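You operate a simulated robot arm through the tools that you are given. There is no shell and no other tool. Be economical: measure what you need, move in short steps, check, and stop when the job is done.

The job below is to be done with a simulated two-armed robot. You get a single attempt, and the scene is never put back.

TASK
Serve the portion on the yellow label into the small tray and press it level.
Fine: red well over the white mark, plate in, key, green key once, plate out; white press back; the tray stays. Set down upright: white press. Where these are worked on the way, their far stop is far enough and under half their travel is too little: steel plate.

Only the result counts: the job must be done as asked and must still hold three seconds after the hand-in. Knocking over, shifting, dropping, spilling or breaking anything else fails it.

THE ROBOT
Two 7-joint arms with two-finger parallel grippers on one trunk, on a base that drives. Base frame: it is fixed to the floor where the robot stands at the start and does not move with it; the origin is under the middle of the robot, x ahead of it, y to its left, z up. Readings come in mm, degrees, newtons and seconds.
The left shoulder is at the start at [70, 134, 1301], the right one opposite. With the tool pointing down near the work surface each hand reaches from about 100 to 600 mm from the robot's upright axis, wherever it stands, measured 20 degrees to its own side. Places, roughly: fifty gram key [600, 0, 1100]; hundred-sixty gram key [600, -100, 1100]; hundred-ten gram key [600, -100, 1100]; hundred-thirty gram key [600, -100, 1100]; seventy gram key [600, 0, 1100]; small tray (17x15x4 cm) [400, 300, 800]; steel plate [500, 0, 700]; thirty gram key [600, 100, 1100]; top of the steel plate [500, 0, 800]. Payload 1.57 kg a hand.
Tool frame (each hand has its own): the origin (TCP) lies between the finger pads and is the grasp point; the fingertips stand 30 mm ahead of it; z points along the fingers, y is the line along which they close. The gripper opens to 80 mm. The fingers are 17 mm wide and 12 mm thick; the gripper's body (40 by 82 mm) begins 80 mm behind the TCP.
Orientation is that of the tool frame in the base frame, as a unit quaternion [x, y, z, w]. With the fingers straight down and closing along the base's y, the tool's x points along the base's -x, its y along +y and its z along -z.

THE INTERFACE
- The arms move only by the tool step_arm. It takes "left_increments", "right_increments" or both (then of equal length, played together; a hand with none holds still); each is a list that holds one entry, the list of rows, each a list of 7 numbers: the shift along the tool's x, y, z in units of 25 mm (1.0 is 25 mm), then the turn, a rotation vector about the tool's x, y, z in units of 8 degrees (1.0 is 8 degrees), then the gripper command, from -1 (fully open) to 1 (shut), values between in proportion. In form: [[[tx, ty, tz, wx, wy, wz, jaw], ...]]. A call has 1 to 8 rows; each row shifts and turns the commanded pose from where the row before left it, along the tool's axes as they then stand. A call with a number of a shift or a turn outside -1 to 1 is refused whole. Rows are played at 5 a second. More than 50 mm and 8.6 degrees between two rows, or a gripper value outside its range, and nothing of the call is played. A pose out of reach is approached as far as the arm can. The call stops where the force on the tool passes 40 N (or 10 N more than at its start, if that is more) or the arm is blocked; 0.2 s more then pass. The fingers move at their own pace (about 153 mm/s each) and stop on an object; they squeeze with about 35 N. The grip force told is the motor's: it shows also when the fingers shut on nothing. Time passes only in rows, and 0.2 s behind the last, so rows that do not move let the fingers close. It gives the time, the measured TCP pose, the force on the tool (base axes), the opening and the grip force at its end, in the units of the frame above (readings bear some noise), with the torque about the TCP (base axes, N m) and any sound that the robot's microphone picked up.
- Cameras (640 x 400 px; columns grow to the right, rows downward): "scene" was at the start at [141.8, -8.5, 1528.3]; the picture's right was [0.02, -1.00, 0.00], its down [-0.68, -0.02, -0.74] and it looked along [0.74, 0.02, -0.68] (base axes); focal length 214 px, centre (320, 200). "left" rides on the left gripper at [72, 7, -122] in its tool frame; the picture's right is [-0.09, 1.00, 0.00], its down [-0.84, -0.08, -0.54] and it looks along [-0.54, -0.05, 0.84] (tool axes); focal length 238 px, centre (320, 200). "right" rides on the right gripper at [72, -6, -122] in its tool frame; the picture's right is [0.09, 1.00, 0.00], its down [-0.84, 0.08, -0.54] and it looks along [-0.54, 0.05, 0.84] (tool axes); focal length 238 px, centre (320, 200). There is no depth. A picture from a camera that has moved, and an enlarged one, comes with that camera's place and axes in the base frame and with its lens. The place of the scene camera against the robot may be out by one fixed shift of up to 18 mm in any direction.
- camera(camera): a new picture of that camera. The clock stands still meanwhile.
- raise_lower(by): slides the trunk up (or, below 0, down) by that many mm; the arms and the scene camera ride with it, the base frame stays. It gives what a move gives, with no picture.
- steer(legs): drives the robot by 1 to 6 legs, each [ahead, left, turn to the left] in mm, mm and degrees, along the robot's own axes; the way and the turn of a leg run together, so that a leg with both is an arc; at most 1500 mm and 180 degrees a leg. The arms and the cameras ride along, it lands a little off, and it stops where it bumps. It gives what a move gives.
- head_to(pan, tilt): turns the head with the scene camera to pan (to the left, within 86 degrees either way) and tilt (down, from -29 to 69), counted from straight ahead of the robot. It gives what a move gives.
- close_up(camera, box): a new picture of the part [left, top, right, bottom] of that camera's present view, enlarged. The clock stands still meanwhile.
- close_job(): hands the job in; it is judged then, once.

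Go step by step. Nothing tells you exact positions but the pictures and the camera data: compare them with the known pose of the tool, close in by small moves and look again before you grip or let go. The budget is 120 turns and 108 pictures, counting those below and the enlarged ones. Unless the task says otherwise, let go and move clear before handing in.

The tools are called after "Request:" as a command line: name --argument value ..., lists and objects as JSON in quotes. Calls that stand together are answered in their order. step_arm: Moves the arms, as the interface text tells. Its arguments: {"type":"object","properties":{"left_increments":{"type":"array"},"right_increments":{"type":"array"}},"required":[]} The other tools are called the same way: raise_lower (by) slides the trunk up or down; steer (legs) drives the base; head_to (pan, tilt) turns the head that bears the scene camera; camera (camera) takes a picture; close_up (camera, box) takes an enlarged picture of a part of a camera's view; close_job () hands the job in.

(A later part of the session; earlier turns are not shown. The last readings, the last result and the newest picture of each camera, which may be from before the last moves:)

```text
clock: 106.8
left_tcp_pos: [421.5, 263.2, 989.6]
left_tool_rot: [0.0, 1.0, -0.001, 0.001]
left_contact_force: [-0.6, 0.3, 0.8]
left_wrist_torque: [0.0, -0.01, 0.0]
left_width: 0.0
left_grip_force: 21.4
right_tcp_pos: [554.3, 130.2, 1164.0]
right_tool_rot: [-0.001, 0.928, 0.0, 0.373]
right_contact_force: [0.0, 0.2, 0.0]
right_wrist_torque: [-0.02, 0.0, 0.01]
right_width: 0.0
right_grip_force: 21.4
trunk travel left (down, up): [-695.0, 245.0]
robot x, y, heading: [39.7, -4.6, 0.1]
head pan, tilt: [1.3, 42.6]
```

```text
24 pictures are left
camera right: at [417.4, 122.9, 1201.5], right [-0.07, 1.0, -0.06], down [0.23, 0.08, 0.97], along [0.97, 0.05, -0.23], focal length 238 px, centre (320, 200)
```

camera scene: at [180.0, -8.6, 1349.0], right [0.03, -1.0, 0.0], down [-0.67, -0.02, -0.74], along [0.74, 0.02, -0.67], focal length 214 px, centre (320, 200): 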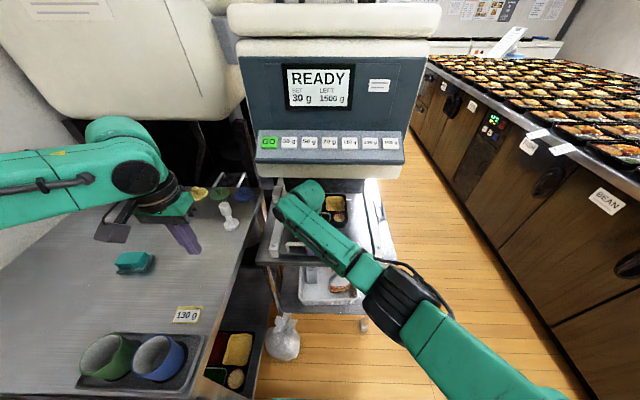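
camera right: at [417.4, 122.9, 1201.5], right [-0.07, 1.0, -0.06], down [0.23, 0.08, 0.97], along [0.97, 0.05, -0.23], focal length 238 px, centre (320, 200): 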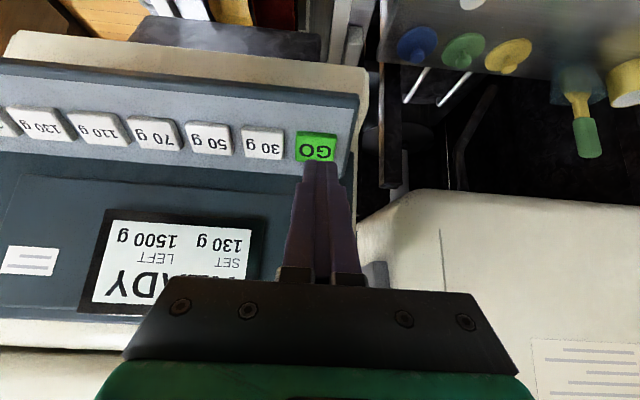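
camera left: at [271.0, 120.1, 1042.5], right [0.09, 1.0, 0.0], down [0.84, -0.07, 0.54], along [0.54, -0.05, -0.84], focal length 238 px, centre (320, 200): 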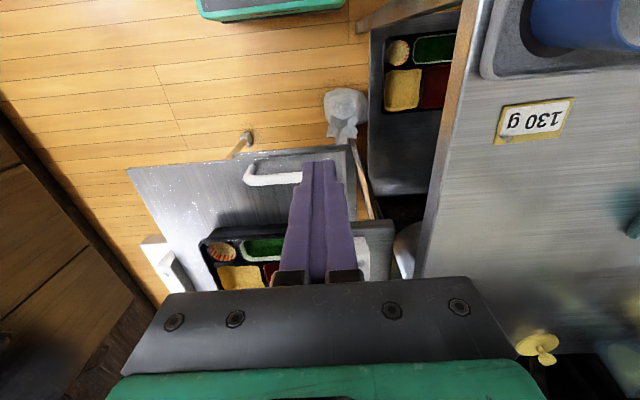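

Request:
step_arm --right_increments '[[[0, -0.05, 0.9, 0, 0, 0, 1], [0, 0, 0.5, 0, 0, 0, 1], [0, 0, 0.2, 0, 0, 0, 1], [0, 0, 0.15, 0, 0, 0, 1], [0, 0, 0.13, 0, 0, 0, 1]]]'

Request:
close_up --camera "scene" --box '[230, 50, 430, 190]'

```text
clock: 108.0
left_tcp_pos: [421.6, 264.7, 990.1]
left_tool_rot: [0.0, 1.0, -0.001, 0.001]
left_contact_force: [-0.1, -0.6, 0.2]
left_wrist_torque: [0.01, -0.03, -0.01]
left_width: 0.0
left_grip_force: 21.5
right_tcp_pos: [584.9, 130.0, 1131.6]
right_tool_rot: [-0.001, 0.927, 0.001, 0.374]
right_contact_force: [-2.6, 0.5, 2.7]
right_wrist_torque: [0.03, 0.05, 0.0]
right_width: 0.0
right_grip_force: 21.3
trunk travel left (down, up): [-695.0, 245.0]
robot x, y, heading: [43.2, -0.5, 0.2]
head pan, tilt: [1.3, 42.6]
heard: click
```

```text
2.86 times, centred on (330, 120) of scene
camera zoom: at [183.0, -7.8, 1348.5], right [0.03, -1.0, 0.0], down [-0.68, -0.02, -0.74], along [0.74, 0.02, -0.68], focal length 613 px, centre (291, 429)
```

zoom: 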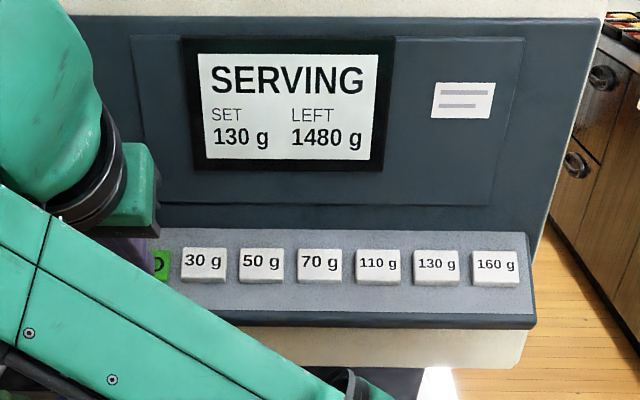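

SERVING is shown. I'll retreat the right hand, straighten it and go toward the handle while it serves.

Request:
step_arm --right_increments '[[[0, 0, -0.6, 0, 0, 0, 1], [0, 0, -1, 0, 0, 0, 1], [0, -0.5, -1, 0, 0, 0, 1], [0, -0.5, -1, 0, 0, 0, 1], [0, -0.5, -1, 0, 0, 0, 1], [0, -0.5, 0, 0, 0.9, 0, 1], [0, -0.5, 0, 0, 0.9, 0, 1], [0, -0.5, 0, 0, 0.9, 0, 1]]]'

Request:
step_arm --right_increments '[[[0, -0.2, 0, 0, 0.9, 0, 1], [0, 0, 0, 0, 0.9, 0, 1], [0, 0, 0, 0, 0.97, 0, 1], [0, 0, 1, 0, 0, 0, 1], [0, 0, 1, 0, 0, 0, 1], [0, 0, 1, 0, 0, 0, 1], [0, 0, 1, 0, 0, 0, 1], [0, 0, 1, 0, 0, 0, 1]]]'

Request:
camera --camera "scene"

Request:
camera --camera "right"

```text
clock: 109.8
left_tcp_pos: [421.7, 264.9, 989.7]
left_tool_rot: [-0.001, 1.0, -0.002, 0.001]
left_contact_force: [0.0, -0.5, 0.4]
left_wrist_torque: [0.0, 0.01, -0.02]
left_width: 0.0
left_grip_force: 20.7
right_tcp_pos: [507.8, 52.3, 1213.2]
right_tool_rot: [-0.003, 0.982, 0.002, 0.191]
right_contact_force: [-0.2, -0.1, 0.5]
right_wrist_torque: [0.0, 0.01, 0.04]
right_width: 0.2
right_grip_force: 21.1
trunk travel left (down, up): [-695.0, 245.0]
robot x, y, heading: [46.4, -1.7, 0.1]
head pan, tilt: [1.3, 42.6]
```

```text
clock: 111.7
left_tcp_pos: [422.0, 264.0, 990.2]
left_tool_rot: [-0.002, 1.0, -0.001, 0.001]
left_contact_force: [-0.2, 0.6, 0.3]
left_wrist_torque: [0.0, 0.01, -0.01]
left_width: 0.0
left_grip_force: 21.3
right_tcp_pos: [512.9, 44.1, 1059.4]
right_tool_rot: [-0.001, 1.0, 0.0, 0.0]
right_contact_force: [0.5, -0.2, -0.4]
right_wrist_torque: [0.03, -0.03, 0.01]
right_width: 0.0
right_grip_force: 21.7
right hand out of reach, approached as far as the arm can: row 3
trunk travel left (down, up): [-695.0, 245.0]
robot x, y, heading: [43.0, -1.1, 0.3]
head pan, tilt: [1.3, 42.6]
```

```text
22 pictures are left
camera scene: at [185.0, -7.7, 1348.3], right [0.03, -1.0, 0.0], down [-0.68, -0.02, -0.74], along [0.74, 0.02, -0.68], focal length 214 px, centre (320, 200)
```

scene: 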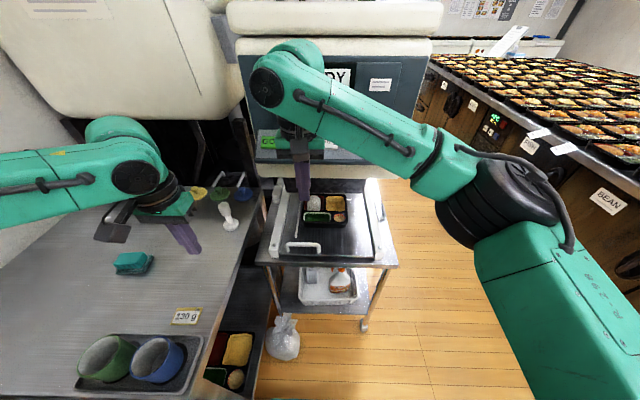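

```text
21 pictures are left
camera right: at [440.5, 36.9, 1180.9], right [-0.1, 1.0, 0.0], down [0.84, 0.08, 0.54], along [0.54, 0.05, -0.84], focal length 238 px, centre (320, 200)
```

right: 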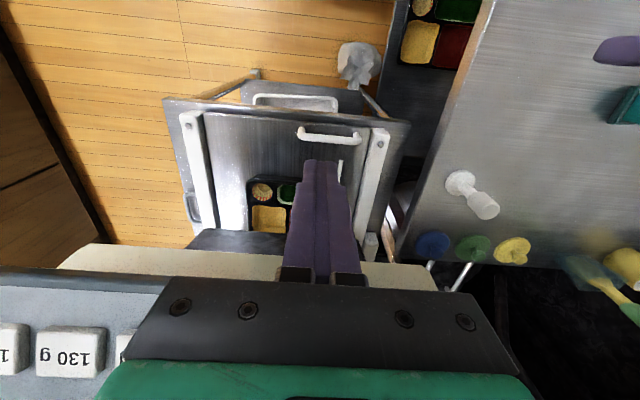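

Serving has finished (READY again). To hook behind the handle without the wrist hitting the key panel, I'll pitch the right hand about 25° and come in low.

Request:
step_arm --right_increments '[[[0, 0.1, 0, 0, -0.78, 0, 1], [0, 0.1, 0, 0, -0.78, 0, 1], [0, 0.1, 0, 0, -0.78, 0, 1], [0, 0.1, 0, 0, -0.78, 0, 1], [0.53, 0, 0.97, 0, 0, 0, 1], [0.53, 0, 0.97, 0, 0, 0, 1], [0.53, 0, 0.97, 0, 0, 0, 1], [0.53, 0, 0.97, 0, 0, 0, 1]]]'

Request:
step_arm --right_increments '[[[0.53, 0, 0.97, 0, 0, 0, 1], [0.53, 0, 0.97, 0, 0, 0, 1], [0.53, 0, 0.97, 0, 0, 0, 1], [0.53, 0, 0.97, 0, 0, 0, 1], [0, 0, 0, 0, 0, 0, 1]]]'

Request:
camera --camera "right"

```text
clock: 113.5
left_tcp_pos: [422.1, 264.2, 989.3]
left_tool_rot: [-0.001, 1.0, -0.001, 0.0]
left_contact_force: [-0.2, -0.5, 0.6]
left_wrist_torque: [0.0, 0.0, -0.02]
left_width: 0.0
left_grip_force: 21.6
right_tcp_pos: [505.1, 54.4, 949.8]
right_tool_rot: [-0.002, 0.976, 0.001, 0.216]
right_contact_force: [0.4, 0.1, -0.1]
right_wrist_torque: [0.0, -0.02, -0.02]
right_width: 0.0
right_grip_force: 21.2
trunk travel left (down, up): [-695.0, 245.0]
robot x, y, heading: [41.0, -1.7, 0.2]
head pan, tilt: [1.3, 42.6]
```

```text
clock: 114.7
left_tcp_pos: [422.1, 264.0, 988.9]
left_tool_rot: [-0.002, 1.0, -0.001, 0.002]
left_contact_force: [-0.5, -0.3, 0.3]
left_wrist_torque: [0.0, 0.0, -0.02]
left_width: 0.0
left_grip_force: 21.4
right_tcp_pos: [497.3, 54.1, 839.6]
right_tool_rot: [-0.002, 0.976, 0.001, 0.216]
right_contact_force: [-1.2, 0.3, 0.5]
right_wrist_torque: [0.02, 0.01, 0.01]
right_width: 0.0
right_grip_force: 21.3
trunk travel left (down, up): [-695.0, 245.0]
robot x, y, heading: [47.9, 1.2, 0.2]
head pan, tilt: [1.3, 42.6]
```

```text
20 pictures are left
camera right: at [380.3, 45.7, 919.6], right [-0.09, 1.0, -0.04], down [0.53, 0.08, 0.84], along [0.84, 0.05, -0.53], focal length 238 px, centre (320, 200)
```

right: 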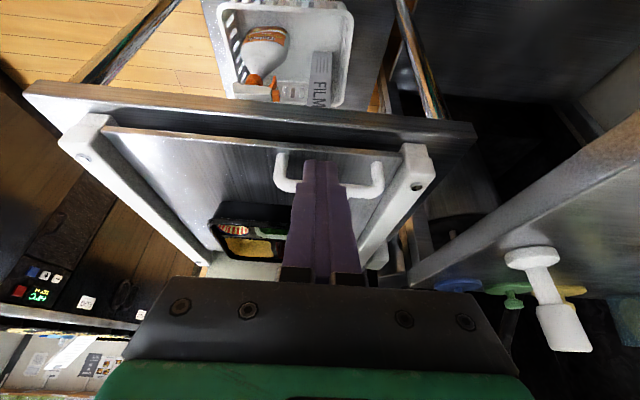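

Request:
step_arm --right_increments '[[[-0.7, 0, 0.33, 0, 0, 0, 1], [-0.7, 0, 0.33, 0, 0, 0, 1], [-0.7, 0, 0.33, 0, 0, 0, 1], [-0.7, 0, 0.33, 0, 0, 0, 1], [-0.7, 0, 0.33, 0, 0, 0, 1], [0, 0, 0, 0, 0, 0, 1]]]'

Request:
camera --camera "right"

```text
clock: 116.0
left_tcp_pos: [423.1, 264.2, 989.8]
left_tool_rot: [-0.001, 1.0, -0.001, 0.001]
left_contact_force: [0.2, 0.1, -0.2]
left_wrist_torque: [0.01, -0.02, 0.05]
left_width: 0.0
left_grip_force: 21.6
right_tcp_pos: [594.9, 53.4, 841.6]
right_tool_rot: [-0.003, 0.976, 0.0, 0.216]
right_contact_force: [0.4, 0.7, 0.3]
right_wrist_torque: [-0.02, -0.02, 0.03]
right_width: 0.0
right_grip_force: 20.6
trunk travel left (down, up): [-695.0, 245.0]
robot x, y, heading: [42.4, -4.0, 0.4]
head pan, tilt: [1.3, 42.6]
```

```text
19 pictures are left
camera right: at [477.5, 46.5, 920.8], right [-0.09, 1.0, -0.04], down [0.53, 0.08, 0.85], along [0.84, 0.05, -0.53], focal length 238 px, centre (320, 200)
```

right: 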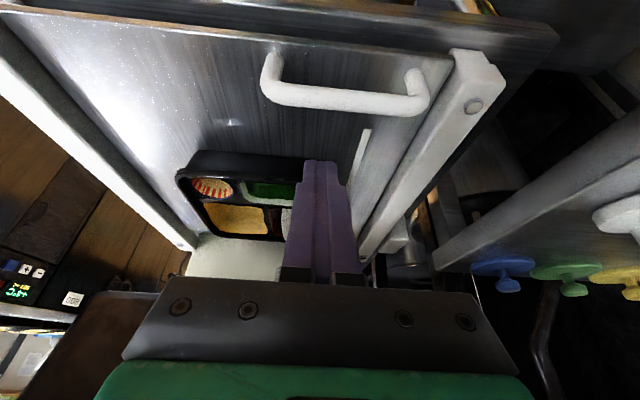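

Clear of the tray rim. I'll descend behind the bar and start pulling gently.

Request:
step_arm --right_increments '[[[0.3, 0, 0.65, 0, 0, 0, 1], [0.3, 0, 0.65, 0, 0, 0, 1], [0.3, 0, 0.63, 0, 0, 0, 1], [0, 0, 0, 0, 0, 0, 1], [0.18, 0, -0.085, 0, 0, 0, 1], [0.27, 0, -0.127, 0, 0, 0, 1], [0.36, 0, -0.17, 0, 0, 0, 1], [0.36, 0, -0.17, 0, 0, 0, 1]]]'

Request:
camera --camera "right"

```text
clock: 117.8
left_tcp_pos: [420.5, 264.6, 990.2]
left_tool_rot: [-0.002, 1.0, -0.001, 0.002]
left_contact_force: [0.7, 0.2, 0.4]
left_wrist_torque: [-0.02, 0.0, 0.01]
left_width: 0.0
left_grip_force: 21.0
right_tcp_pos: [562.8, 55.1, 788.7]
right_tool_rot: [-0.001, 0.976, 0.0, 0.216]
right_contact_force: [0.5, 2.1, 3.9]
right_wrist_torque: [0.08, 0.06, -0.02]
right_width: 0.0
right_grip_force: 21.3
trunk travel left (down, up): [-695.0, 245.0]
robot x, y, heading: [47.2, 1.2, 0.4]
head pan, tilt: [1.3, 42.6]
```

```text
18 pictures are left
camera right: at [445.9, 46.5, 867.4], right [-0.09, 1.0, -0.04], down [0.53, 0.08, 0.85], along [0.84, 0.05, -0.53], focal length 238 px, centre (320, 200)
```

right: 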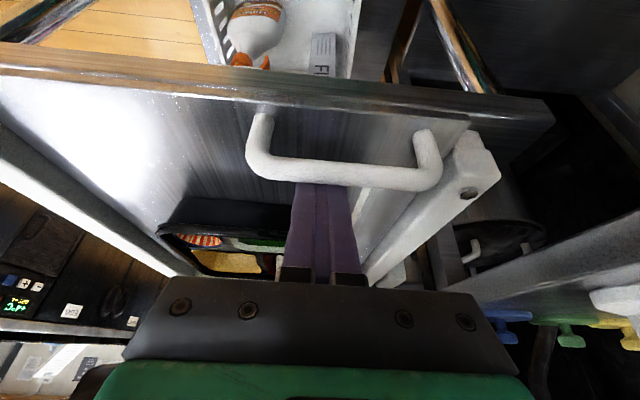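

The hook holds and the plate follows. I'll keep pulling slowly.

Request:
step_arm --right_increments '[[[0.36, 0, -0.17, 0, 0, 0, 1], [0.4, 0, -0.187, 0, 0, 0, 1], [0.4, 0, -0.187, 0, 0, 0, 1], [0.4, 0, -0.187, 0, 0, 0, 1], [0.4, 0, -0.187, 0, 0, 0, 1], [0.4, 0, -0.187, 0, 0, 0, 1], [0.4, 0, -0.187, 0, 0, 0, 1], [0.4, 0, -0.187, 0, 0, 0, 1]]]'

Request:
step_arm --right_increments '[[[0.4, 0, -0.187, 0, 0, 0, 1], [0.4, 0, -0.187, 0, 0, 0, 1], [0.4, 0, -0.187, 0, 0, 0, 1], [0.4, 0, -0.187, 0, 0, 0, 1], [0.4, 0, -0.187, 0, 0, 0, 1], [0.4, 0, -0.187, 0, 0, 0, 1], [0.4, 0, -0.187, 0, 0, 0, 1], [0.3, 0, -0.14, 0, 0, 0, 1]]]'

Request:
camera --camera "scene"

```text
clock: 119.7
left_tcp_pos: [420.9, 263.0, 989.5]
left_tool_rot: [-0.001, 1.0, 0.0, 0.001]
left_contact_force: [-0.8, -0.2, 0.3]
left_wrist_torque: [-0.03, -0.02, 0.02]
left_width: 0.0
left_grip_force: 21.5
right_tcp_pos: [474.2, 53.5, 786.9]
right_tool_rot: [-0.002, 0.976, 0.0, 0.216]
right_contact_force: [0.8, -2.0, 8.1]
right_wrist_torque: [0.1, 0.09, 0.01]
right_width: 0.0
right_grip_force: 21.2
trunk travel left (down, up): [-695.0, 245.0]
robot x, y, heading: [44.2, -3.9, 0.3]
head pan, tilt: [1.3, 42.6]
```

```text
clock: 121.5
left_tcp_pos: [421.6, 263.7, 988.9]
left_tool_rot: [-0.001, 1.0, -0.002, 0.001]
left_contact_force: [-0.5, 0.8, 0.2]
left_wrist_torque: [0.03, 0.06, 0.02]
left_width: 0.0
left_grip_force: 21.4
right_tcp_pos: [388.7, 51.7, 788.6]
right_tool_rot: [-0.002, 0.976, 0.0, 0.216]
right_contact_force: [0.3, -1.4, 2.9]
right_wrist_torque: [0.04, 0.0, -0.03]
right_width: 0.1
right_grip_force: 21.2
trunk travel left (down, up): [-695.0, 245.0]
robot x, y, heading: [38.7, -0.8, 0.1]
head pan, tilt: [1.3, 42.6]
```

```text
17 pictures are left
camera scene: at [184.0, -8.5, 1348.3], right [0.03, -1.0, 0.0], down [-0.68, -0.02, -0.74], along [0.74, 0.02, -0.68], focal length 214 px, centre (320, 200)
```

scene: 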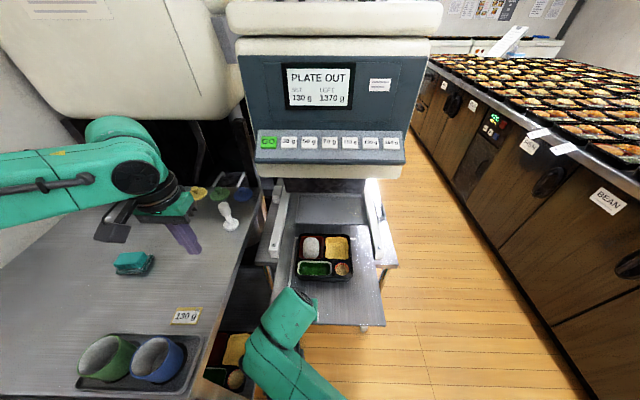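

The red well is filled and the display shows PLATE OUT. I'll pull the remaining ~50 mm to the stop.

Request:
step_arm --right_increments '[[[0.3, 0, -0.14, 0, 0, 0, 1], [0.36, 0, -0.17, 0, 0, 0, 1], [0.36, 0, -0.17, 0, 0, 0, 1], [0.36, 0, -0.17, 0, 0, 0, 1], [0.25, 0, -0.117, 0, 0, 0, 1], [0.15, 0, -0.07, 0, 0, 0, 1]]]'

Request:
camera --camera "right"

```text
clock: 122.8
left_tcp_pos: [422.3, 263.8, 990.8]
left_tool_rot: [-0.001, 1.0, -0.001, 0.001]
left_contact_force: [0.5, 0.2, -0.3]
left_wrist_torque: [0.0, -0.01, 0.01]
left_width: 0.1
left_grip_force: 21.7
right_tcp_pos: [341.6, 51.6, 785.9]
right_tool_rot: [-0.002, 0.976, 0.0, 0.216]
right_contact_force: [0.3, 0.1, 0.1]
right_wrist_torque: [0.0, -0.02, -0.01]
right_width: 0.0
right_grip_force: 21.0
trunk travel left (down, up): [-695.0, 245.0]
robot x, y, heading: [40.7, -2.7, 0.3]
head pan, tilt: [1.3, 42.6]
```

```text
16 pictures are left
camera right: at [223.8, 44.6, 866.7], right [-0.09, 1.0, -0.04], down [0.53, 0.08, 0.84], along [0.84, 0.05, -0.53], focal length 238 px, centre (320, 200)
```

right: 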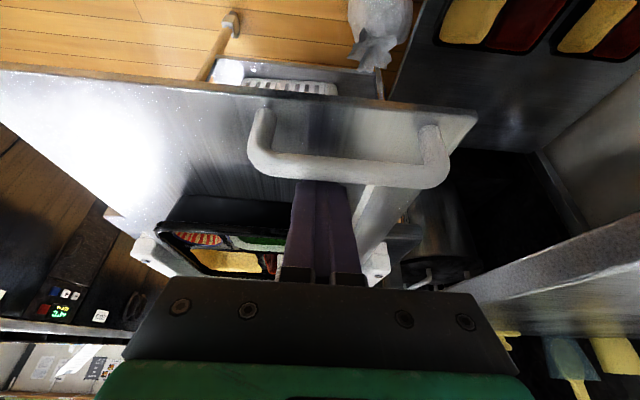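

The plate is out. I'll unhook the right hand and raise it clear to the right.

Request:
step_arm --right_increments '[[[-0.3, 0, 0.14, 0, 0, 0, 1], [-0.42, 0, -0.9, 0, 0, 0, 1], [-0.42, 0, -0.9, 0, 0, 0, 1], [-0.42, 0, -0.9, 0, 0, 0, 1], [-0.42, 0, -0.9, 0, 0, 0, 1], [-0.42, -0.6, -0.9, 0, 0, 0, 1], [-0.42, -1, -0.9, 0, 0, 0, 1], [-0.42, -1, -0.9, 0, 0, 0, 1]]]'

Request:
step_arm --right_increments '[[[-0.2, -1, -0.4, 0, 0.78, 0, 1], [0, -1, 0, 0, 0.78, 0, 1], [0, -1, 0, 0, 0.78, 0, 1], [0, -1, 0, 0, 0.78, 0, 1], [0, -1, 0, 0, 0, 0, 1], [0, -1, 0, 0, 0, 0, 1], [0, -1, 0, 0, 0, 0, 1], [0, 0, 0, 0, 0, 0, 1]]]'

Request:
camera --camera "left"

```text
clock: 124.0
left_tcp_pos: [421.3, 263.1, 989.4]
left_tool_rot: [-0.002, 1.0, 0.0, 0.001]
left_contact_force: [0.0, 0.7, -0.9]
left_wrist_torque: [0.0, -0.02, 0.0]
left_width: 0.2
left_grip_force: 21.7
right_tcp_pos: [342.2, 7.1, 817.8]
right_tool_rot: [-0.034, 0.973, -0.099, 0.205]
right_contact_force: [-0.1, -0.3, 0.2]
right_wrist_torque: [-0.03, 0.0, -0.01]
right_width: 0.0
right_grip_force: 21.0
trunk travel left (down, up): [-695.0, 245.0]
robot x, y, heading: [42.6, -1.8, 0.0]
head pan, tilt: [1.3, 42.6]
stopped in row 5 (right hand): the arm was blocked; the commanded pose is now the measured one
```

```text
clock: 124.6
left_tcp_pos: [422.3, 263.9, 989.0]
left_tool_rot: [-0.002, 1.0, 0.0, 0.0]
left_contact_force: [-0.2, -0.4, -0.1]
left_wrist_torque: [0.02, 0.02, 0.0]
left_width: 0.0
left_grip_force: 21.6
right_tcp_pos: [337.1, -91.7, 813.0]
right_tool_rot: [-0.061, 0.972, -0.203, 0.103]
right_contact_force: [0.0, -1.1, 0.0]
right_wrist_torque: [0.02, 0.01, 0.01]
right_width: 0.1
right_grip_force: 20.6
right hand out of reach, approached as far as the arm can: row 3
trunk travel left (down, up): [-695.0, 245.0]
robot x, y, heading: [44.3, 0.5, 0.0]
head pan, tilt: [1.3, 42.6]
stopped in row 3 (right hand): the arm was blocked; the commanded pose is now the measured one
```

```text
15 pictures are left
camera left: at [350.2, 270.4, 1111.4], right [0.09, 1.0, 0.0], down [0.84, -0.07, 0.54], along [0.54, -0.05, -0.84], focal length 238 px, centre (320, 200)
```

left: 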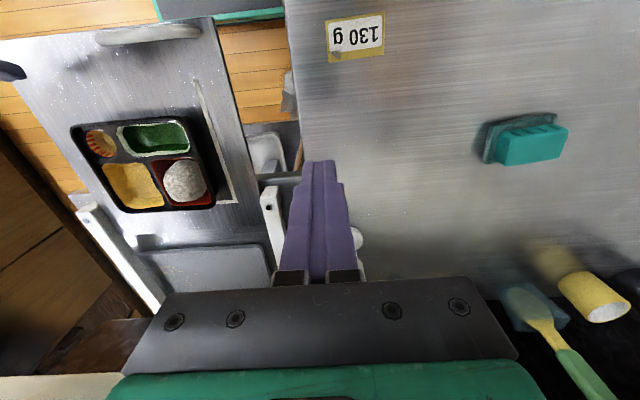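

The right arm reports being blocked, so I'll look at what it is touching.

Request:
camera --camera "scene"

```text
14 pictures are left
camera scene: at [184.5, -8.6, 1348.3], right [0.03, -1.0, 0.0], down [-0.68, -0.02, -0.74], along [0.74, 0.02, -0.68], focal length 214 px, centre (320, 200)
```

scene: 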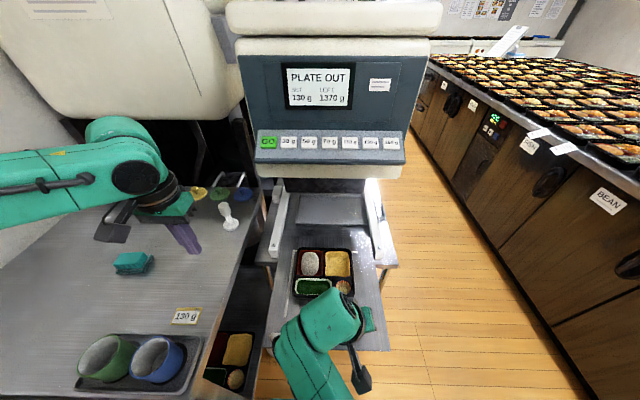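

The right arm is only folded against its own limits; nothing is disturbed. I'll raise the trunk, then move the right hand forward and out to the right.

Request:
raise_lower --by 130

Request:
step_arm --right_increments '[[[-0.7, 0, 0, 0, 0, 0, 1], [-0.8, -0.2, 0, 0, 0, 0, 1], [-0.8, -0.5, 0, 0, 0, 0, 1], [-0.6, -0.8, 0, 0, 0, 0, 1], [0, -1, 0, 0, 0, 0, 1], [0, -1, 0, 0, 0, 0, 1], [0, -1, 0, 0, 0, 0, 1], [0, -1, 0, 0, 0, 0, 1]]]'

```text
clock: 126.2
left_tcp_pos: [422.1, 264.6, 1119.2]
left_tool_rot: [-0.002, 1.0, -0.001, 0.0]
left_contact_force: [-0.5, 0.0, 0.9]
left_wrist_torque: [-0.01, -0.01, 0.01]
left_width: 0.2
left_grip_force: 21.6
right_tcp_pos: [337.8, -88.9, 942.9]
right_tool_rot: [-0.061, 0.972, -0.203, 0.103]
right_contact_force: [0.0, -0.1, 0.9]
right_wrist_torque: [0.02, 0.04, 0.0]
right_width: 0.2
right_grip_force: 21.5
trunk travel left (down, up): [-825.0, 115.0]
robot x, y, heading: [43.4, 0.1, 0.3]
head pan, tilt: [1.3, 42.6]
```

```text
clock: 127.6
left_tcp_pos: [421.8, 263.0, 1119.8]
left_tool_rot: [-0.002, 1.0, 0.0, 0.0]
left_contact_force: [0.8, -0.2, -0.7]
left_wrist_torque: [-0.06, -0.01, 0.02]
left_width: 0.0
left_grip_force: 20.9
right_tcp_pos: [410.4, -185.4, 981.8]
right_tool_rot: [-0.071, 0.956, -0.268, 0.093]
right_contact_force: [-0.5, -0.1, 0.5]
right_wrist_torque: [0.0, 0.0, 0.0]
right_width: 0.0
right_grip_force: 21.7
trunk travel left (down, up): [-825.0, 115.0]
robot x, y, heading: [40.6, 0.5, 0.3]
head pan, tilt: [1.3, 42.6]
stopped in row 6 (right hand): the arm was blocked; the commanded pose is now the measured one
```

The right hand is now clear of the plate. I'll drive forward 55 mm so the left hand can reach the press, open the jaw and look.

Request:
steer --legs '[[55, 0, 0]]'

Request:
step_arm --left_increments '[[[-0.6, -0.4, 0.3, 0, 0, 0, -1], [-0.6, -0.4, 0.3, 0, 0, 0, -1], [-0.5, -0.2, 0.4, 0, 0, 0, -1], [0, 0, 0, 0, 0, 0, -1]]]'

Request:
camera --camera "left"

```text
clock: 128.5
left_tcp_pos: [471.9, 263.6, 1121.4]
left_tool_rot: [-0.001, 1.0, -0.001, 0.003]
left_contact_force: [-0.7, -0.3, 0.6]
left_wrist_torque: [-0.01, -0.01, 0.01]
left_width: 0.2
left_grip_force: 21.2
right_tcp_pos: [461.6, -186.4, 982.5]
right_tool_rot: [-0.072, 0.956, -0.267, 0.096]
right_contact_force: [0.3, -0.3, -0.1]
right_wrist_torque: [-0.01, -0.02, 0.01]
right_width: 0.0
right_grip_force: 21.1
trunk travel left (down, up): [-825.0, 115.0]
robot x, y, heading: [99.0, -1.7, -0.0]
head pan, tilt: [1.3, 42.6]
```

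```text
clock: 129.5
left_tcp_pos: [519.3, 238.1, 1095.3]
left_tool_rot: [0.0, 1.0, -0.001, 0.001]
left_contact_force: [-0.2, 0.5, -0.3]
left_wrist_torque: [0.04, -0.04, -0.02]
left_width: 79.9
left_grip_force: 0.0
right_tcp_pos: [465.0, -184.9, 982.7]
right_tool_rot: [-0.073, 0.956, -0.267, 0.093]
right_contact_force: [0.4, 0.5, 1.0]
right_wrist_torque: [0.02, -0.03, -0.03]
right_width: 0.0
right_grip_force: 21.3
trunk travel left (down, up): [-825.0, 115.0]
robot x, y, heading: [97.5, 0.2, 0.1]
head pan, tilt: [1.3, 42.6]
```

```text
13 pictures are left
camera left: at [448.0, 245.9, 1216.7], right [0.09, 1.0, 0.0], down [0.84, -0.07, 0.54], along [0.54, -0.05, -0.84], focal length 238 px, centre (320, 200)
```

left: 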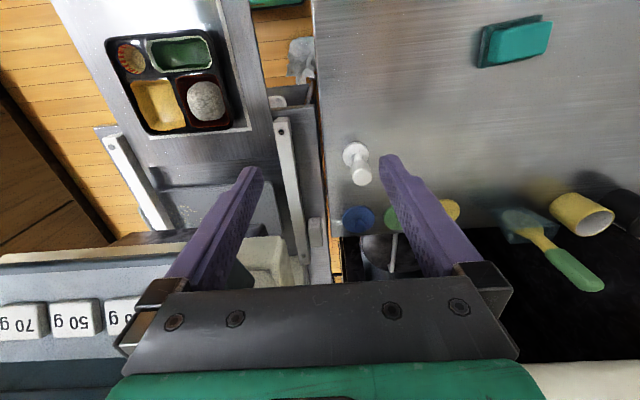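

The press stands at about (607, 290), with its knob top near z 921. I'll move above it and verify.

Request:
step_arm --left_increments '[[[-0.9, 0.52, 0.2, 0, 0, 0, -1], [-0.9, 0.52, 0.4, 0, 0, 0, -1], [-0.9, 0.52, 0.6, 0, 0, 0, -1], [-0.82, 0.52, 0.8, 0, 0, 0, -1], [0, 0, 0.9, 0, 0, 0, -1], [0, 0, 0.9, 0, 0, 0, -1], [0, 0, 0.6, 0, 0, 0, -1], [0, 0, 0, 0, 0, 0, -1]]]'

Request:
camera --camera "left"

```text
clock: 131.3
left_tcp_pos: [607.9, 289.8, 984.6]
left_tool_rot: [-0.002, 1.0, -0.001, 0.001]
left_contact_force: [0.0, 0.3, -0.1]
left_wrist_torque: [0.01, 0.01, 0.01]
left_width: 79.8
left_grip_force: 0.1
right_tcp_pos: [464.8, -183.9, 982.3]
right_tool_rot: [-0.073, 0.956, -0.268, 0.094]
right_contact_force: [0.8, -0.1, 0.4]
right_wrist_torque: [-0.02, 0.02, 0.04]
right_width: 0.0
right_grip_force: 21.3
trunk travel left (down, up): [-825.0, 115.0]
robot x, y, heading: [96.2, 1.1, 0.1]
head pan, tilt: [1.3, 42.6]
```

```text
12 pictures are left
camera left: at [535.2, 297.2, 1106.4], right [0.09, 1.0, 0.0], down [0.84, -0.07, 0.54], along [0.54, -0.05, -0.84], focal length 238 px, centre (320, 200)
```

left: 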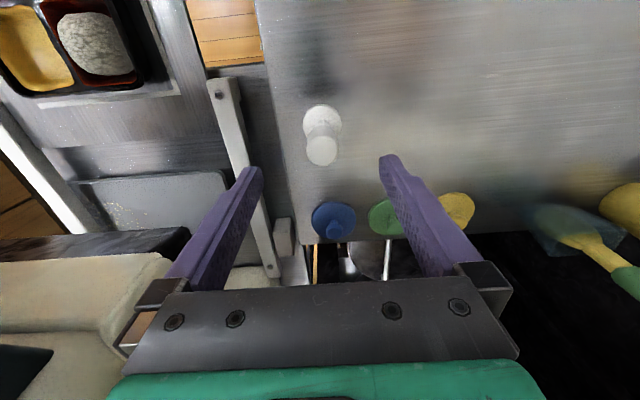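

Request:
step_arm --left_increments '[[[0.1, 0.07, 0.9, 0, 0, 0, -1], [0, 0, 0.9, 0, 0, 0, -1], [0, 0, 0.9, 0, 0, 0, -1], [0, 0, 0.56, 0, 0, 0, -1], [0, 0, 0, 0, 0, 0, 0], [0, 0, 0, 0, 0, 0, 1], [0, 0, 0, 0, 0, 0, 1], [0, 0, 0, 0, 0, 0, 1]]]'

Request:
step_arm --left_increments '[[[0, 0, -0.3, 0, 0, 0, 1], [0, 0, -0.7, 0, 0, 0, 1], [0, 0, -1, 0, 0, 0, 1], [0, 0, -1, 0, 0, 0, 1], [0, 0, 0, 0, 0, 0, 1]]]'

Request:
camera --camera "left"

```text
clock: 133.1
left_tcp_pos: [596.5, 293.1, 910.4]
left_tool_rot: [-0.001, 1.0, -0.001, 0.001]
left_contact_force: [-0.8, 0.3, 0.5]
left_wrist_torque: [0.0, 0.05, -0.03]
left_width: 21.5
left_grip_force: 34.6
left hand out of reach, approached as far as the arm can: row 4
right_tcp_pos: [464.2, -186.4, 981.7]
right_tool_rot: [-0.073, 0.956, -0.267, 0.093]
right_contact_force: [0.8, 0.5, -0.9]
right_wrist_torque: [0.0, 0.0, 0.0]
right_width: 0.0
right_grip_force: 21.2
trunk travel left (down, up): [-825.0, 115.0]
robot x, y, heading: [99.8, 1.3, 0.1]
head pan, tilt: [1.3, 42.6]
```

```text
clock: 134.3
left_tcp_pos: [597.3, 294.0, 984.8]
left_tool_rot: [-0.001, 1.0, -0.001, 0.0]
left_contact_force: [-0.1, 0.9, -2.1]
left_wrist_torque: [0.04, 0.04, 0.02]
left_width: 21.5
left_grip_force: 34.5
right_tcp_pos: [465.0, -185.4, 982.6]
right_tool_rot: [-0.073, 0.956, -0.267, 0.093]
right_contact_force: [-0.1, 0.0, 1.1]
right_wrist_torque: [-0.02, 0.0, 0.0]
right_width: 0.0
right_grip_force: 21.3
trunk travel left (down, up): [-825.0, 115.0]
robot x, y, heading: [97.8, 1.3, 0.3]
head pan, tilt: [1.3, 42.6]
```

```text
11 pictures are left
camera left: at [526.1, 301.1, 1107.1], right [0.09, 1.0, 0.0], down [0.84, -0.07, 0.54], along [0.54, -0.05, -0.84], focal length 238 px, centre (320, 200)
```

left: 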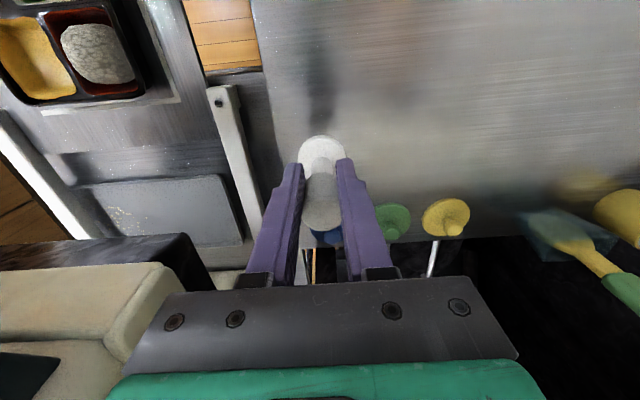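

The press is held (width 21.5 mm), with its axis about 6–8 mm ahead of the TCP. The mound and red well centre are at about (508, 43). I'll back the base about 100 mm for comfortable reach, then carry the press over.

Request:
steer --legs '[[-100, 0, 0]]'

Request:
step_arm --left_increments '[[[0, -0.9, 0, 0, 0, 0, 1], [0, -0.9, 0, 0, 0, 0, 1], [0, -0.9, 0, 0, 0, 0, 1], [0, -0.9, 0, 0, 0, 0, 1], [0, -0.9, 0, 0, 0, 0, 1], [0, -0.9, 0, 0, 0, 0, 1], [0, -0.9, 0, 0, 0, 0, 1], [0, -0.9, 0, 0, 0, 0, 1]]]'

Request:
step_arm --left_increments '[[[0, -0.9, 0, 0, 0, 0, 1], [0, -0.9, 0, 0, 0, 0, 1], [0, -0.9, 0, 0, 0, 0, 1], [0, 0, 0, 0, 0, 0, 1]]]'

Request:
camera --camera "left"

```text
clock: 135.5
left_tcp_pos: [498.3, 293.7, 984.6]
left_tool_rot: [0.0, 1.0, -0.001, 0.0]
left_contact_force: [-0.1, 0.5, 0.1]
left_wrist_torque: [-0.02, 0.04, 0.0]
left_width: 0.0
left_grip_force: 21.4
right_tcp_pos: [366.2, -185.4, 981.5]
right_tool_rot: [-0.073, 0.956, -0.267, 0.093]
right_contact_force: [0.5, 0.2, -0.3]
right_wrist_torque: [-0.02, -0.01, 0.01]
right_width: 0.0
right_grip_force: 21.5
trunk travel left (down, up): [-825.0, 115.0]
robot x, y, heading: [-3.8, -0.4, -0.0]
head pan, tilt: [1.3, 42.6]
```

```text
clock: 137.3
left_tcp_pos: [477.9, 129.9, 998.4]
left_tool_rot: [-0.001, 1.0, -0.002, 0.002]
left_contact_force: [-0.2, -0.9, 0.2]
left_wrist_torque: [0.01, 0.0, 0.01]
left_width: 0.0
left_grip_force: 20.9
left hand out of reach, approached as far as the arm can: row 6, 7, 8
right_tcp_pos: [365.0, -186.2, 981.0]
right_tool_rot: [-0.073, 0.956, -0.267, 0.093]
right_contact_force: [-0.2, 0.4, -0.5]
right_wrist_torque: [-0.02, 0.01, 0.01]
right_width: 0.0
right_grip_force: 21.6
trunk travel left (down, up): [-825.0, 115.0]
robot x, y, heading: [-4.5, 0.4, 0.1]
head pan, tilt: [1.3, 42.6]
```

```text
clock: 138.3
left_tcp_pos: [449.4, 95.7, 1014.8]
left_tool_rot: [-0.001, 1.0, -0.002, 0.002]
left_contact_force: [0.6, 0.2, 0.0]
left_wrist_torque: [-0.04, -0.02, 0.02]
left_width: 0.0
left_grip_force: 20.6
left hand out of reach, approached as far as the arm can: row 1, 2, 3
right_tcp_pos: [364.0, -186.0, 982.4]
right_tool_rot: [-0.073, 0.956, -0.268, 0.093]
right_contact_force: [1.1, 0.4, -0.5]
right_wrist_torque: [0.0, 0.01, 0.04]
right_width: 0.0
right_grip_force: 21.7
trunk travel left (down, up): [-825.0, 115.0]
robot x, y, heading: [-1.5, -3.0, 0.0]
head pan, tilt: [1.3, 42.6]
```

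```text
10 pictures are left
camera left: at [378.0, 103.6, 1136.7], right [0.09, 1.0, 0.0], down [0.84, -0.07, 0.54], along [0.54, -0.05, -0.84], focal length 238 px, centre (320, 200)
```

left: 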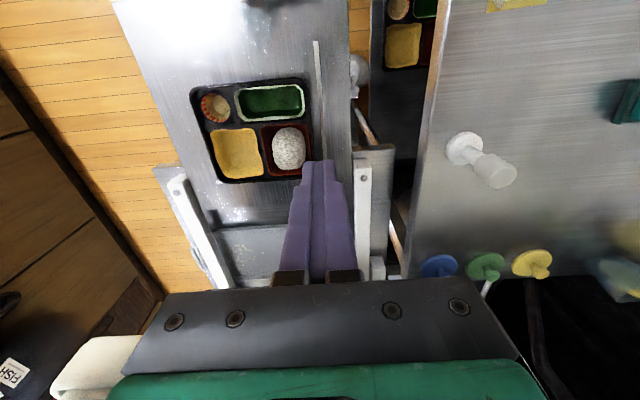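

The press slipped while I was driving, but it landed upright on the table near (516, 293). The left arm cannot cross to the tray with the robot facing straight ahead, so I'll first turn the base about 22° right with empty hands and then work by arm alone.

Request:
step_arm --left_increments '[[[0.4, 0.9, -0.3, 0, 0, 0, -1], [0.6, 0.9, 0, 0, 0, 0, -1], [0.6, 0.9, 0, 0, 0, 0, -1], [0.6, 0.9, 0, 0, 0, 0, -1], [0.6, 0.9, 0, 0, 0, 0, -1], [0.6, 0.9, 0, 0, 0, 0, -1], [0.4, 0.9, 0, 0, 0, 0, -1], [0.2, 0.9, 0, 0, 0, 0, -1]]]'

Request:
steer --legs '[[84, 0, 0], [0, 0, -22]]'

Request:
camera --camera "left"

```text
clock: 140.1
left_tcp_pos: [348.6, 273.8, 1019.4]
left_tool_rot: [0.0, 1.0, -0.003, 0.001]
left_contact_force: [-0.4, 0.0, 0.6]
left_wrist_torque: [-0.02, 0.02, -0.02]
left_width: 80.1
left_grip_force: 0.1
right_tcp_pos: [363.5, -185.2, 983.2]
right_tool_rot: [-0.073, 0.956, -0.268, 0.093]
right_contact_force: [0.6, 0.4, -0.3]
right_wrist_torque: [0.03, 0.0, 0.01]
right_width: 0.0
right_grip_force: 21.3
trunk travel left (down, up): [-825.0, 115.0]
robot x, y, heading: [-1.1, -1.1, 0.1]
head pan, tilt: [1.3, 42.6]
```

```text
clock: 142.3
left_tcp_pos: [509.4, 123.3, 1020.1]
left_tool_rot: [0.188, 0.982, -0.001, 0.001]
left_contact_force: [-1.1, -0.7, -0.2]
left_wrist_torque: [-0.02, -0.01, -0.01]
left_width: 80.0
left_grip_force: 0.0
right_tcp_pos: [352.6, -308.0, 982.6]
right_tool_rot: [0.11, 0.953, -0.28, 0.041]
right_contact_force: [-0.3, -0.9, 0.6]
right_wrist_torque: [0.0, -0.01, -0.02]
right_width: 0.0
right_grip_force: 21.2
trunk travel left (down, up): [-825.0, 115.0]
robot x, y, heading: [84.1, 0.9, -21.9]
head pan, tilt: [1.3, 42.6]
```

```text
9 pictures are left
camera left: at [446.0, 157.2, 1143.0], right [0.45, 0.89, 0.0], down [0.75, -0.38, 0.54], along [0.48, -0.25, -0.84], focal length 238 px, centre (320, 200)
```

left: 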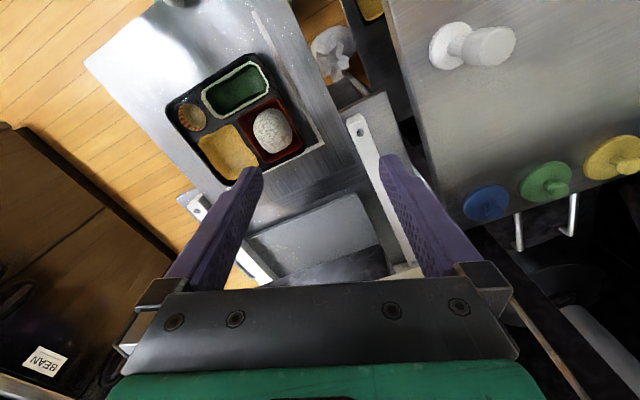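

The press is upright at about (512, 290). I'll move over it and check.

Request:
step_arm --left_increments '[[[0.3, 0.8, 0, 0, 0, 0, -1], [0.3, 0.8, 0, 0, 0, 0, -1], [0.3, 0.8, 0, 0, 0, 0, -1], [0.3, 0.8, 0, 0, 0, 0, -1], [0.3, 0.8, 0, 0, 0, 0, -1], [0.3, 0.8, 0.4, 0, 0, 0, -1], [0.3, 0.8, 0.5, 0, 0, 0, -1], [0.26, 0.64, 0.5, 0, 0, 0, -1]]]'

Request:
camera --camera "left"

```text
clock: 144.1
left_tcp_pos: [514.0, 290.8, 984.4]
left_tool_rot: [0.188, 0.982, 0.0, 0.001]
left_contact_force: [-0.9, -0.2, 0.6]
left_wrist_torque: [-0.02, 0.02, 0.0]
left_width: 79.9
left_grip_force: 0.0
right_tcp_pos: [354.0, -308.5, 981.4]
right_tool_rot: [0.111, 0.952, -0.281, 0.041]
right_contact_force: [-0.4, -0.4, 0.1]
right_wrist_torque: [-0.01, 0.01, 0.0]
right_width: 0.0
right_grip_force: 21.0
trunk travel left (down, up): [-825.0, 115.0]
robot x, y, heading: [84.3, -0.9, -21.7]
head pan, tilt: [1.3, 42.6]
```

```text
8 pictures are left
camera left: at [450.9, 324.9, 1106.2], right [0.45, 0.89, 0.0], down [0.75, -0.38, 0.54], along [0.48, -0.25, -0.84], focal length 238 px, centre (320, 200)
```

left: 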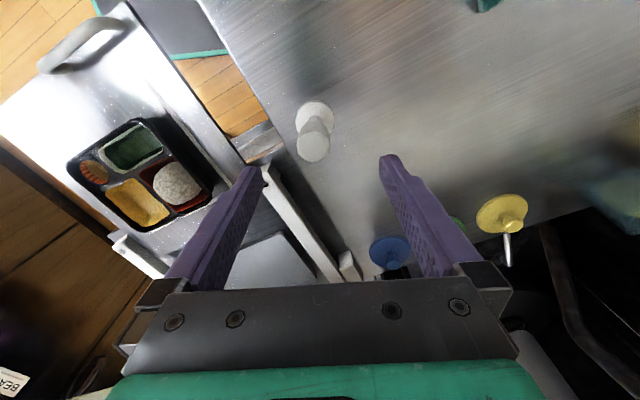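

The press is upright at (506.5, 289.6). I'll centre on it, descend and grip, then test-lift.

Request:
step_arm --left_increments '[[[0.26, -0.155, 0.8, 0, 0, 0, -1], [0, 0, 0.9, 0, 0, 0, -1], [0, 0, 0.9, 0, 0, 0, -1], [0, 0, 0.72, 0, 0, 0, -1], [0, 0, 0, 0, 0, 0, 0], [0, 0, 0, 0, 0, 0, 1], [0, 0, 0, 0, 0, 0, 1], [0, 0, 0, 0, 0, 0, 1]]]'

Request:
step_arm --left_increments '[[[0, 0, -0.3, 0, 0, 0, 1], [0, 0, -0.6, 0, 0, 0, 1], [0, 0, -0.8, 0, 0, 0, 1], [0, 0, 0, 0, 0, 0, 1], [0, 0, 0, 0, 0, 0, 1]]]'

Request:
camera --camera "left"

```text
clock: 145.9
left_tcp_pos: [506.9, 290.0, 903.0]
left_tool_rot: [0.189, 0.982, -0.001, 0.0]
left_contact_force: [-0.4, -0.4, 0.7]
left_wrist_torque: [0.0, -0.02, 0.03]
left_width: 28.1
left_grip_force: 35.5
right_tcp_pos: [353.7, -309.2, 982.8]
right_tool_rot: [0.11, 0.953, -0.28, 0.041]
right_contact_force: [0.1, 0.1, -0.4]
right_wrist_torque: [0.0, 0.0, 0.03]
right_width: 0.0
right_grip_force: 21.6
trunk travel left (down, up): [-825.0, 115.0]
robot x, y, heading: [79.8, 4.2, -21.8]
head pan, tilt: [1.3, 42.6]
```

```text
clock: 147.1
left_tcp_pos: [506.9, 289.5, 945.2]
left_tool_rot: [0.189, 0.982, -0.001, 0.0]
left_contact_force: [1.3, 0.5, -1.8]
left_wrist_torque: [0.02, -0.01, 0.0]
left_width: 28.0
left_grip_force: 34.9
right_tcp_pos: [354.8, -310.3, 981.0]
right_tool_rot: [0.111, 0.952, -0.281, 0.041]
right_contact_force: [0.2, -0.3, -0.8]
right_wrist_torque: [0.02, -0.01, -0.02]
right_width: 0.0
right_grip_force: 21.3
trunk travel left (down, up): [-825.0, 115.0]
robot x, y, heading: [82.6, 0.1, -21.6]
head pan, tilt: [1.3, 42.6]
```

```text
7 pictures are left
camera left: at [442.7, 322.9, 1066.3], right [0.45, 0.89, 0.0], down [0.75, -0.38, 0.54], along [0.48, -0.25, -0.84], focal length 238 px, centre (320, 200)
```

left: 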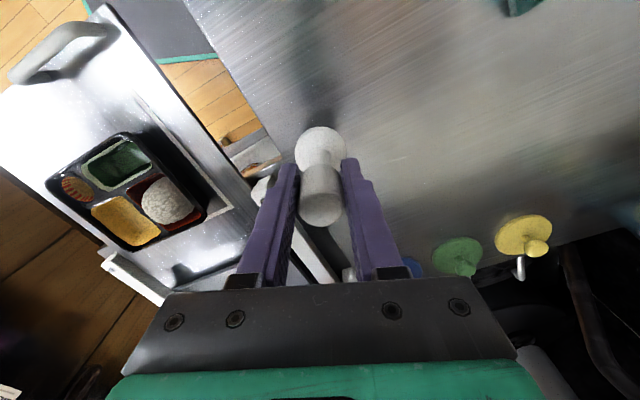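

A full-diameter grip this time (28 mm) and the lift is steady. Now I'll carry the press smoothly over the red well at (506, 43).

Request:
step_arm --left_increments '[[[0, 0, -0.5, 0, 0, 0, 1], [-0.12, -0.3, -0.5, 0, 0, 0, 1], [-0.25, -0.64, 0, 0, 0, 0, 1], [-0.34, -0.87, 0, 0, 0, 0, 1], [-0.34, -0.87, 0, 0, 0, 0, 1], [-0.34, -0.87, 0, 0, 0, 0, 1], [-0.34, -0.87, 0, 0, 0, 0, 1], [-0.34, -0.87, 0, 0, 0, 0, 1]]]'

Request:
step_arm --left_increments '[[[-0.34, -0.87, 0, 0, 0, 0, 1], [-0.34, -0.87, 0, 0, 0, 0, 1], [-0.34, -0.87, 0, 0, 0, 0, 1], [-0.25, -0.64, 0, 0, 0, 0, 1], [-0.26, -0.64, 0, 0, 0, 0, 1], [-0.06, -0.17, 0, 0, 0, 0, 1], [0, 0, 0, 0, 0, 0, 1]]]'

Request:
camera --camera "left"

```text
clock: 148.9
left_tcp_pos: [505.4, 145.9, 972.1]
left_tool_rot: [0.188, 0.982, -0.001, 0.001]
left_contact_force: [-0.3, 0.4, -1.7]
left_wrist_torque: [0.02, 0.01, 0.0]
left_width: 28.2
left_grip_force: 34.8
right_tcp_pos: [354.5, -309.5, 980.8]
right_tool_rot: [0.11, 0.953, -0.281, 0.04]
right_contact_force: [0.1, -0.6, 0.2]
right_wrist_torque: [0.0, 0.02, 0.01]
right_width: 0.1
right_grip_force: 21.7
trunk travel left (down, up): [-825.0, 115.0]
robot x, y, heading: [85.2, -0.7, -21.5]
head pan, tilt: [1.3, 42.6]
```

```text
clock: 150.5
left_tcp_pos: [502.7, 37.5, 971.4]
left_tool_rot: [0.188, 0.982, -0.001, 0.0]
left_contact_force: [-0.6, 0.4, -1.3]
left_wrist_torque: [-0.01, 0.0, -0.03]
left_width: 27.9
left_grip_force: 35.2
right_tcp_pos: [355.0, -308.9, 982.0]
right_tool_rot: [0.111, 0.953, -0.28, 0.041]
right_contact_force: [0.2, 0.4, -0.1]
right_wrist_torque: [-0.03, -0.04, 0.02]
right_width: 0.1
right_grip_force: 21.5
trunk travel left (down, up): [-825.0, 115.0]
robot x, y, heading: [81.3, -3.4, -21.7]
head pan, tilt: [1.3, 42.6]
```

```text
6 pictures are left
camera left: at [440.0, 70.9, 1093.0], right [0.45, 0.89, 0.0], down [0.75, -0.38, 0.54], along [0.48, -0.25, -0.84], focal length 238 px, centre (320, 200)
```

left: 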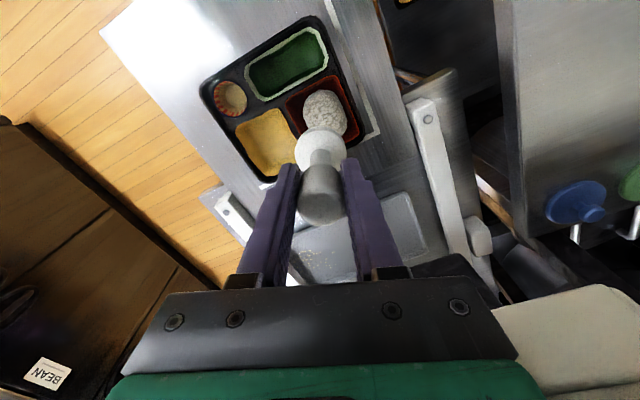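

The press sits almost over the mound centre at (505, 40). I'll trim and descend to just above it.

Request:
step_arm --left_increments '[[[-0.045, 0.13, 0.5, 0, 0, 0, 1], [0, 0, 0.8, 0, 0, 0, 1], [0, 0, 0.8, 0, 0, 0, 1], [0, 0, 0.8, 0, 0, 0, 1], [0, 0, 0.4, 0, 0, 0, 1], [0, 0, 0.2, 0, 0, 0, 1], [0, 0, 0, 0, 0, 0, 1]]]'

Request:
step_arm --left_increments '[[[0, 0, 0.15, 0, 0, 0, 1], [0, 0, 0.15, 0, 0, 0, 1], [0, 0, 0.1, 0, 0, 0, 1], [0, 0, 0, 0, 0, 0, 1]]]'

Request:
step_arm --left_increments '[[[0, 0, 0.12, 0, 0, 0, 1], [0, 0, 0.12, 0, 0, 0, 1], [0, 0, 0, 0, 0, 0, 1]]]'

```text
clock: 152.1
left_tcp_pos: [504.8, 39.1, 882.8]
left_tool_rot: [0.189, 0.982, -0.001, -0.002]
left_contact_force: [-3.4, -0.5, 15.6]
left_wrist_torque: [0.15, 0.01, 0.04]
left_width: 28.3
left_grip_force: 34.8
right_tcp_pos: [352.6, -309.6, 981.3]
right_tool_rot: [0.11, 0.953, -0.279, 0.041]
right_contact_force: [-0.2, 0.4, -0.7]
right_wrist_torque: [0.01, -0.02, -0.01]
right_width: 0.0
right_grip_force: 20.7
trunk travel left (down, up): [-825.0, 115.0]
robot x, y, heading: [80.5, 1.5, -21.7]
head pan, tilt: [1.3, 42.6]
```

```text
clock: 153.1
left_tcp_pos: [504.9, 38.8, 873.0]
left_tool_rot: [0.188, 0.982, -0.001, 0.001]
left_contact_force: [-0.5, 0.6, -1.6]
left_wrist_torque: [-0.02, 0.02, -0.01]
left_width: 27.9
left_grip_force: 34.8
right_tcp_pos: [353.8, -309.6, 981.7]
right_tool_rot: [0.11, 0.953, -0.28, 0.039]
right_contact_force: [-0.2, 0.4, 0.4]
right_wrist_torque: [-0.01, -0.02, 0.0]
right_width: 0.0
right_grip_force: 21.1
trunk travel left (down, up): [-825.0, 115.0]
robot x, y, heading: [81.9, -4.3, -21.7]
head pan, tilt: [1.3, 42.6]
```

```text
clock: 153.9
left_tcp_pos: [505.9, 40.3, 870.0]
left_tool_rot: [0.189, 0.982, -0.001, 0.004]
left_contact_force: [-0.2, 1.6, 20.4]
left_wrist_torque: [0.15, -0.09, 0.0]
left_width: 28.2
left_grip_force: 34.6
right_tcp_pos: [351.0, -309.8, 982.2]
right_tool_rot: [0.11, 0.953, -0.28, 0.041]
right_contact_force: [-0.3, 0.3, -1.0]
right_wrist_torque: [0.01, 0.04, -0.01]
right_width: 0.1
right_grip_force: 20.9
trunk travel left (down, up): [-825.0, 115.0]
robot x, y, heading: [81.0, 1.2, -21.7]
head pan, tilt: [1.3, 42.6]
```

First contact was at 883, then the portion gave way, and it now resists firmly at 870. I'll lift and look.

Request:
step_arm --left_increments '[[[0, 0, -0.3, 0, 0, 0, 1], [0, 0, -0.6, 0, 0, 0, 1], [0, 0, -0.9, 0, 0, 0, 1], [0, 0, -0.9, 0, 0, 0, 1], [0, 0, -0.9, 0, 0, 0, 1], [0, 0, -0.4, 0, 0, 0, 1], [0, 0, 0, 0, 0, 0, 1]]]'

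Request:
close_up --camera "left" --box '[180, 0, 440, 240]'

```text
clock: 155.5
left_tcp_pos: [506.5, 41.3, 967.0]
left_tool_rot: [0.189, 0.982, -0.002, 0.0]
left_contact_force: [-0.2, 0.2, -1.4]
left_wrist_torque: [-0.02, 0.02, 0.0]
left_width: 28.1
left_grip_force: 35.0
right_tcp_pos: [354.4, -308.4, 981.7]
right_tool_rot: [0.11, 0.952, -0.281, 0.042]
right_contact_force: [-0.1, 0.5, 0.0]
right_wrist_torque: [0.0, 0.03, 0.01]
right_width: 0.0
right_grip_force: 21.2
trunk travel left (down, up): [-825.0, 115.0]
robot x, y, heading: [82.8, 2.9, -21.7]
head pan, tilt: [1.3, 42.6]
```

```text
1.67 times, centred on (310, 120) of left
camera zoom: at [442.1, 74.1, 1088.7], right [0.45, 0.89, 0.0], down [0.75, -0.38, 0.54], along [0.48, -0.25, -0.84], focal length 397 px, centre (337, 333)
```

zoom: 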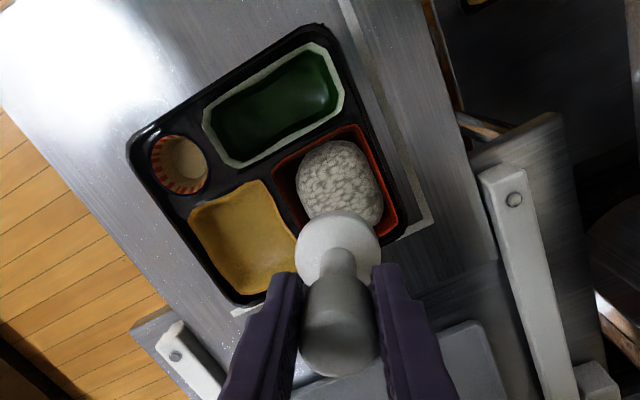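

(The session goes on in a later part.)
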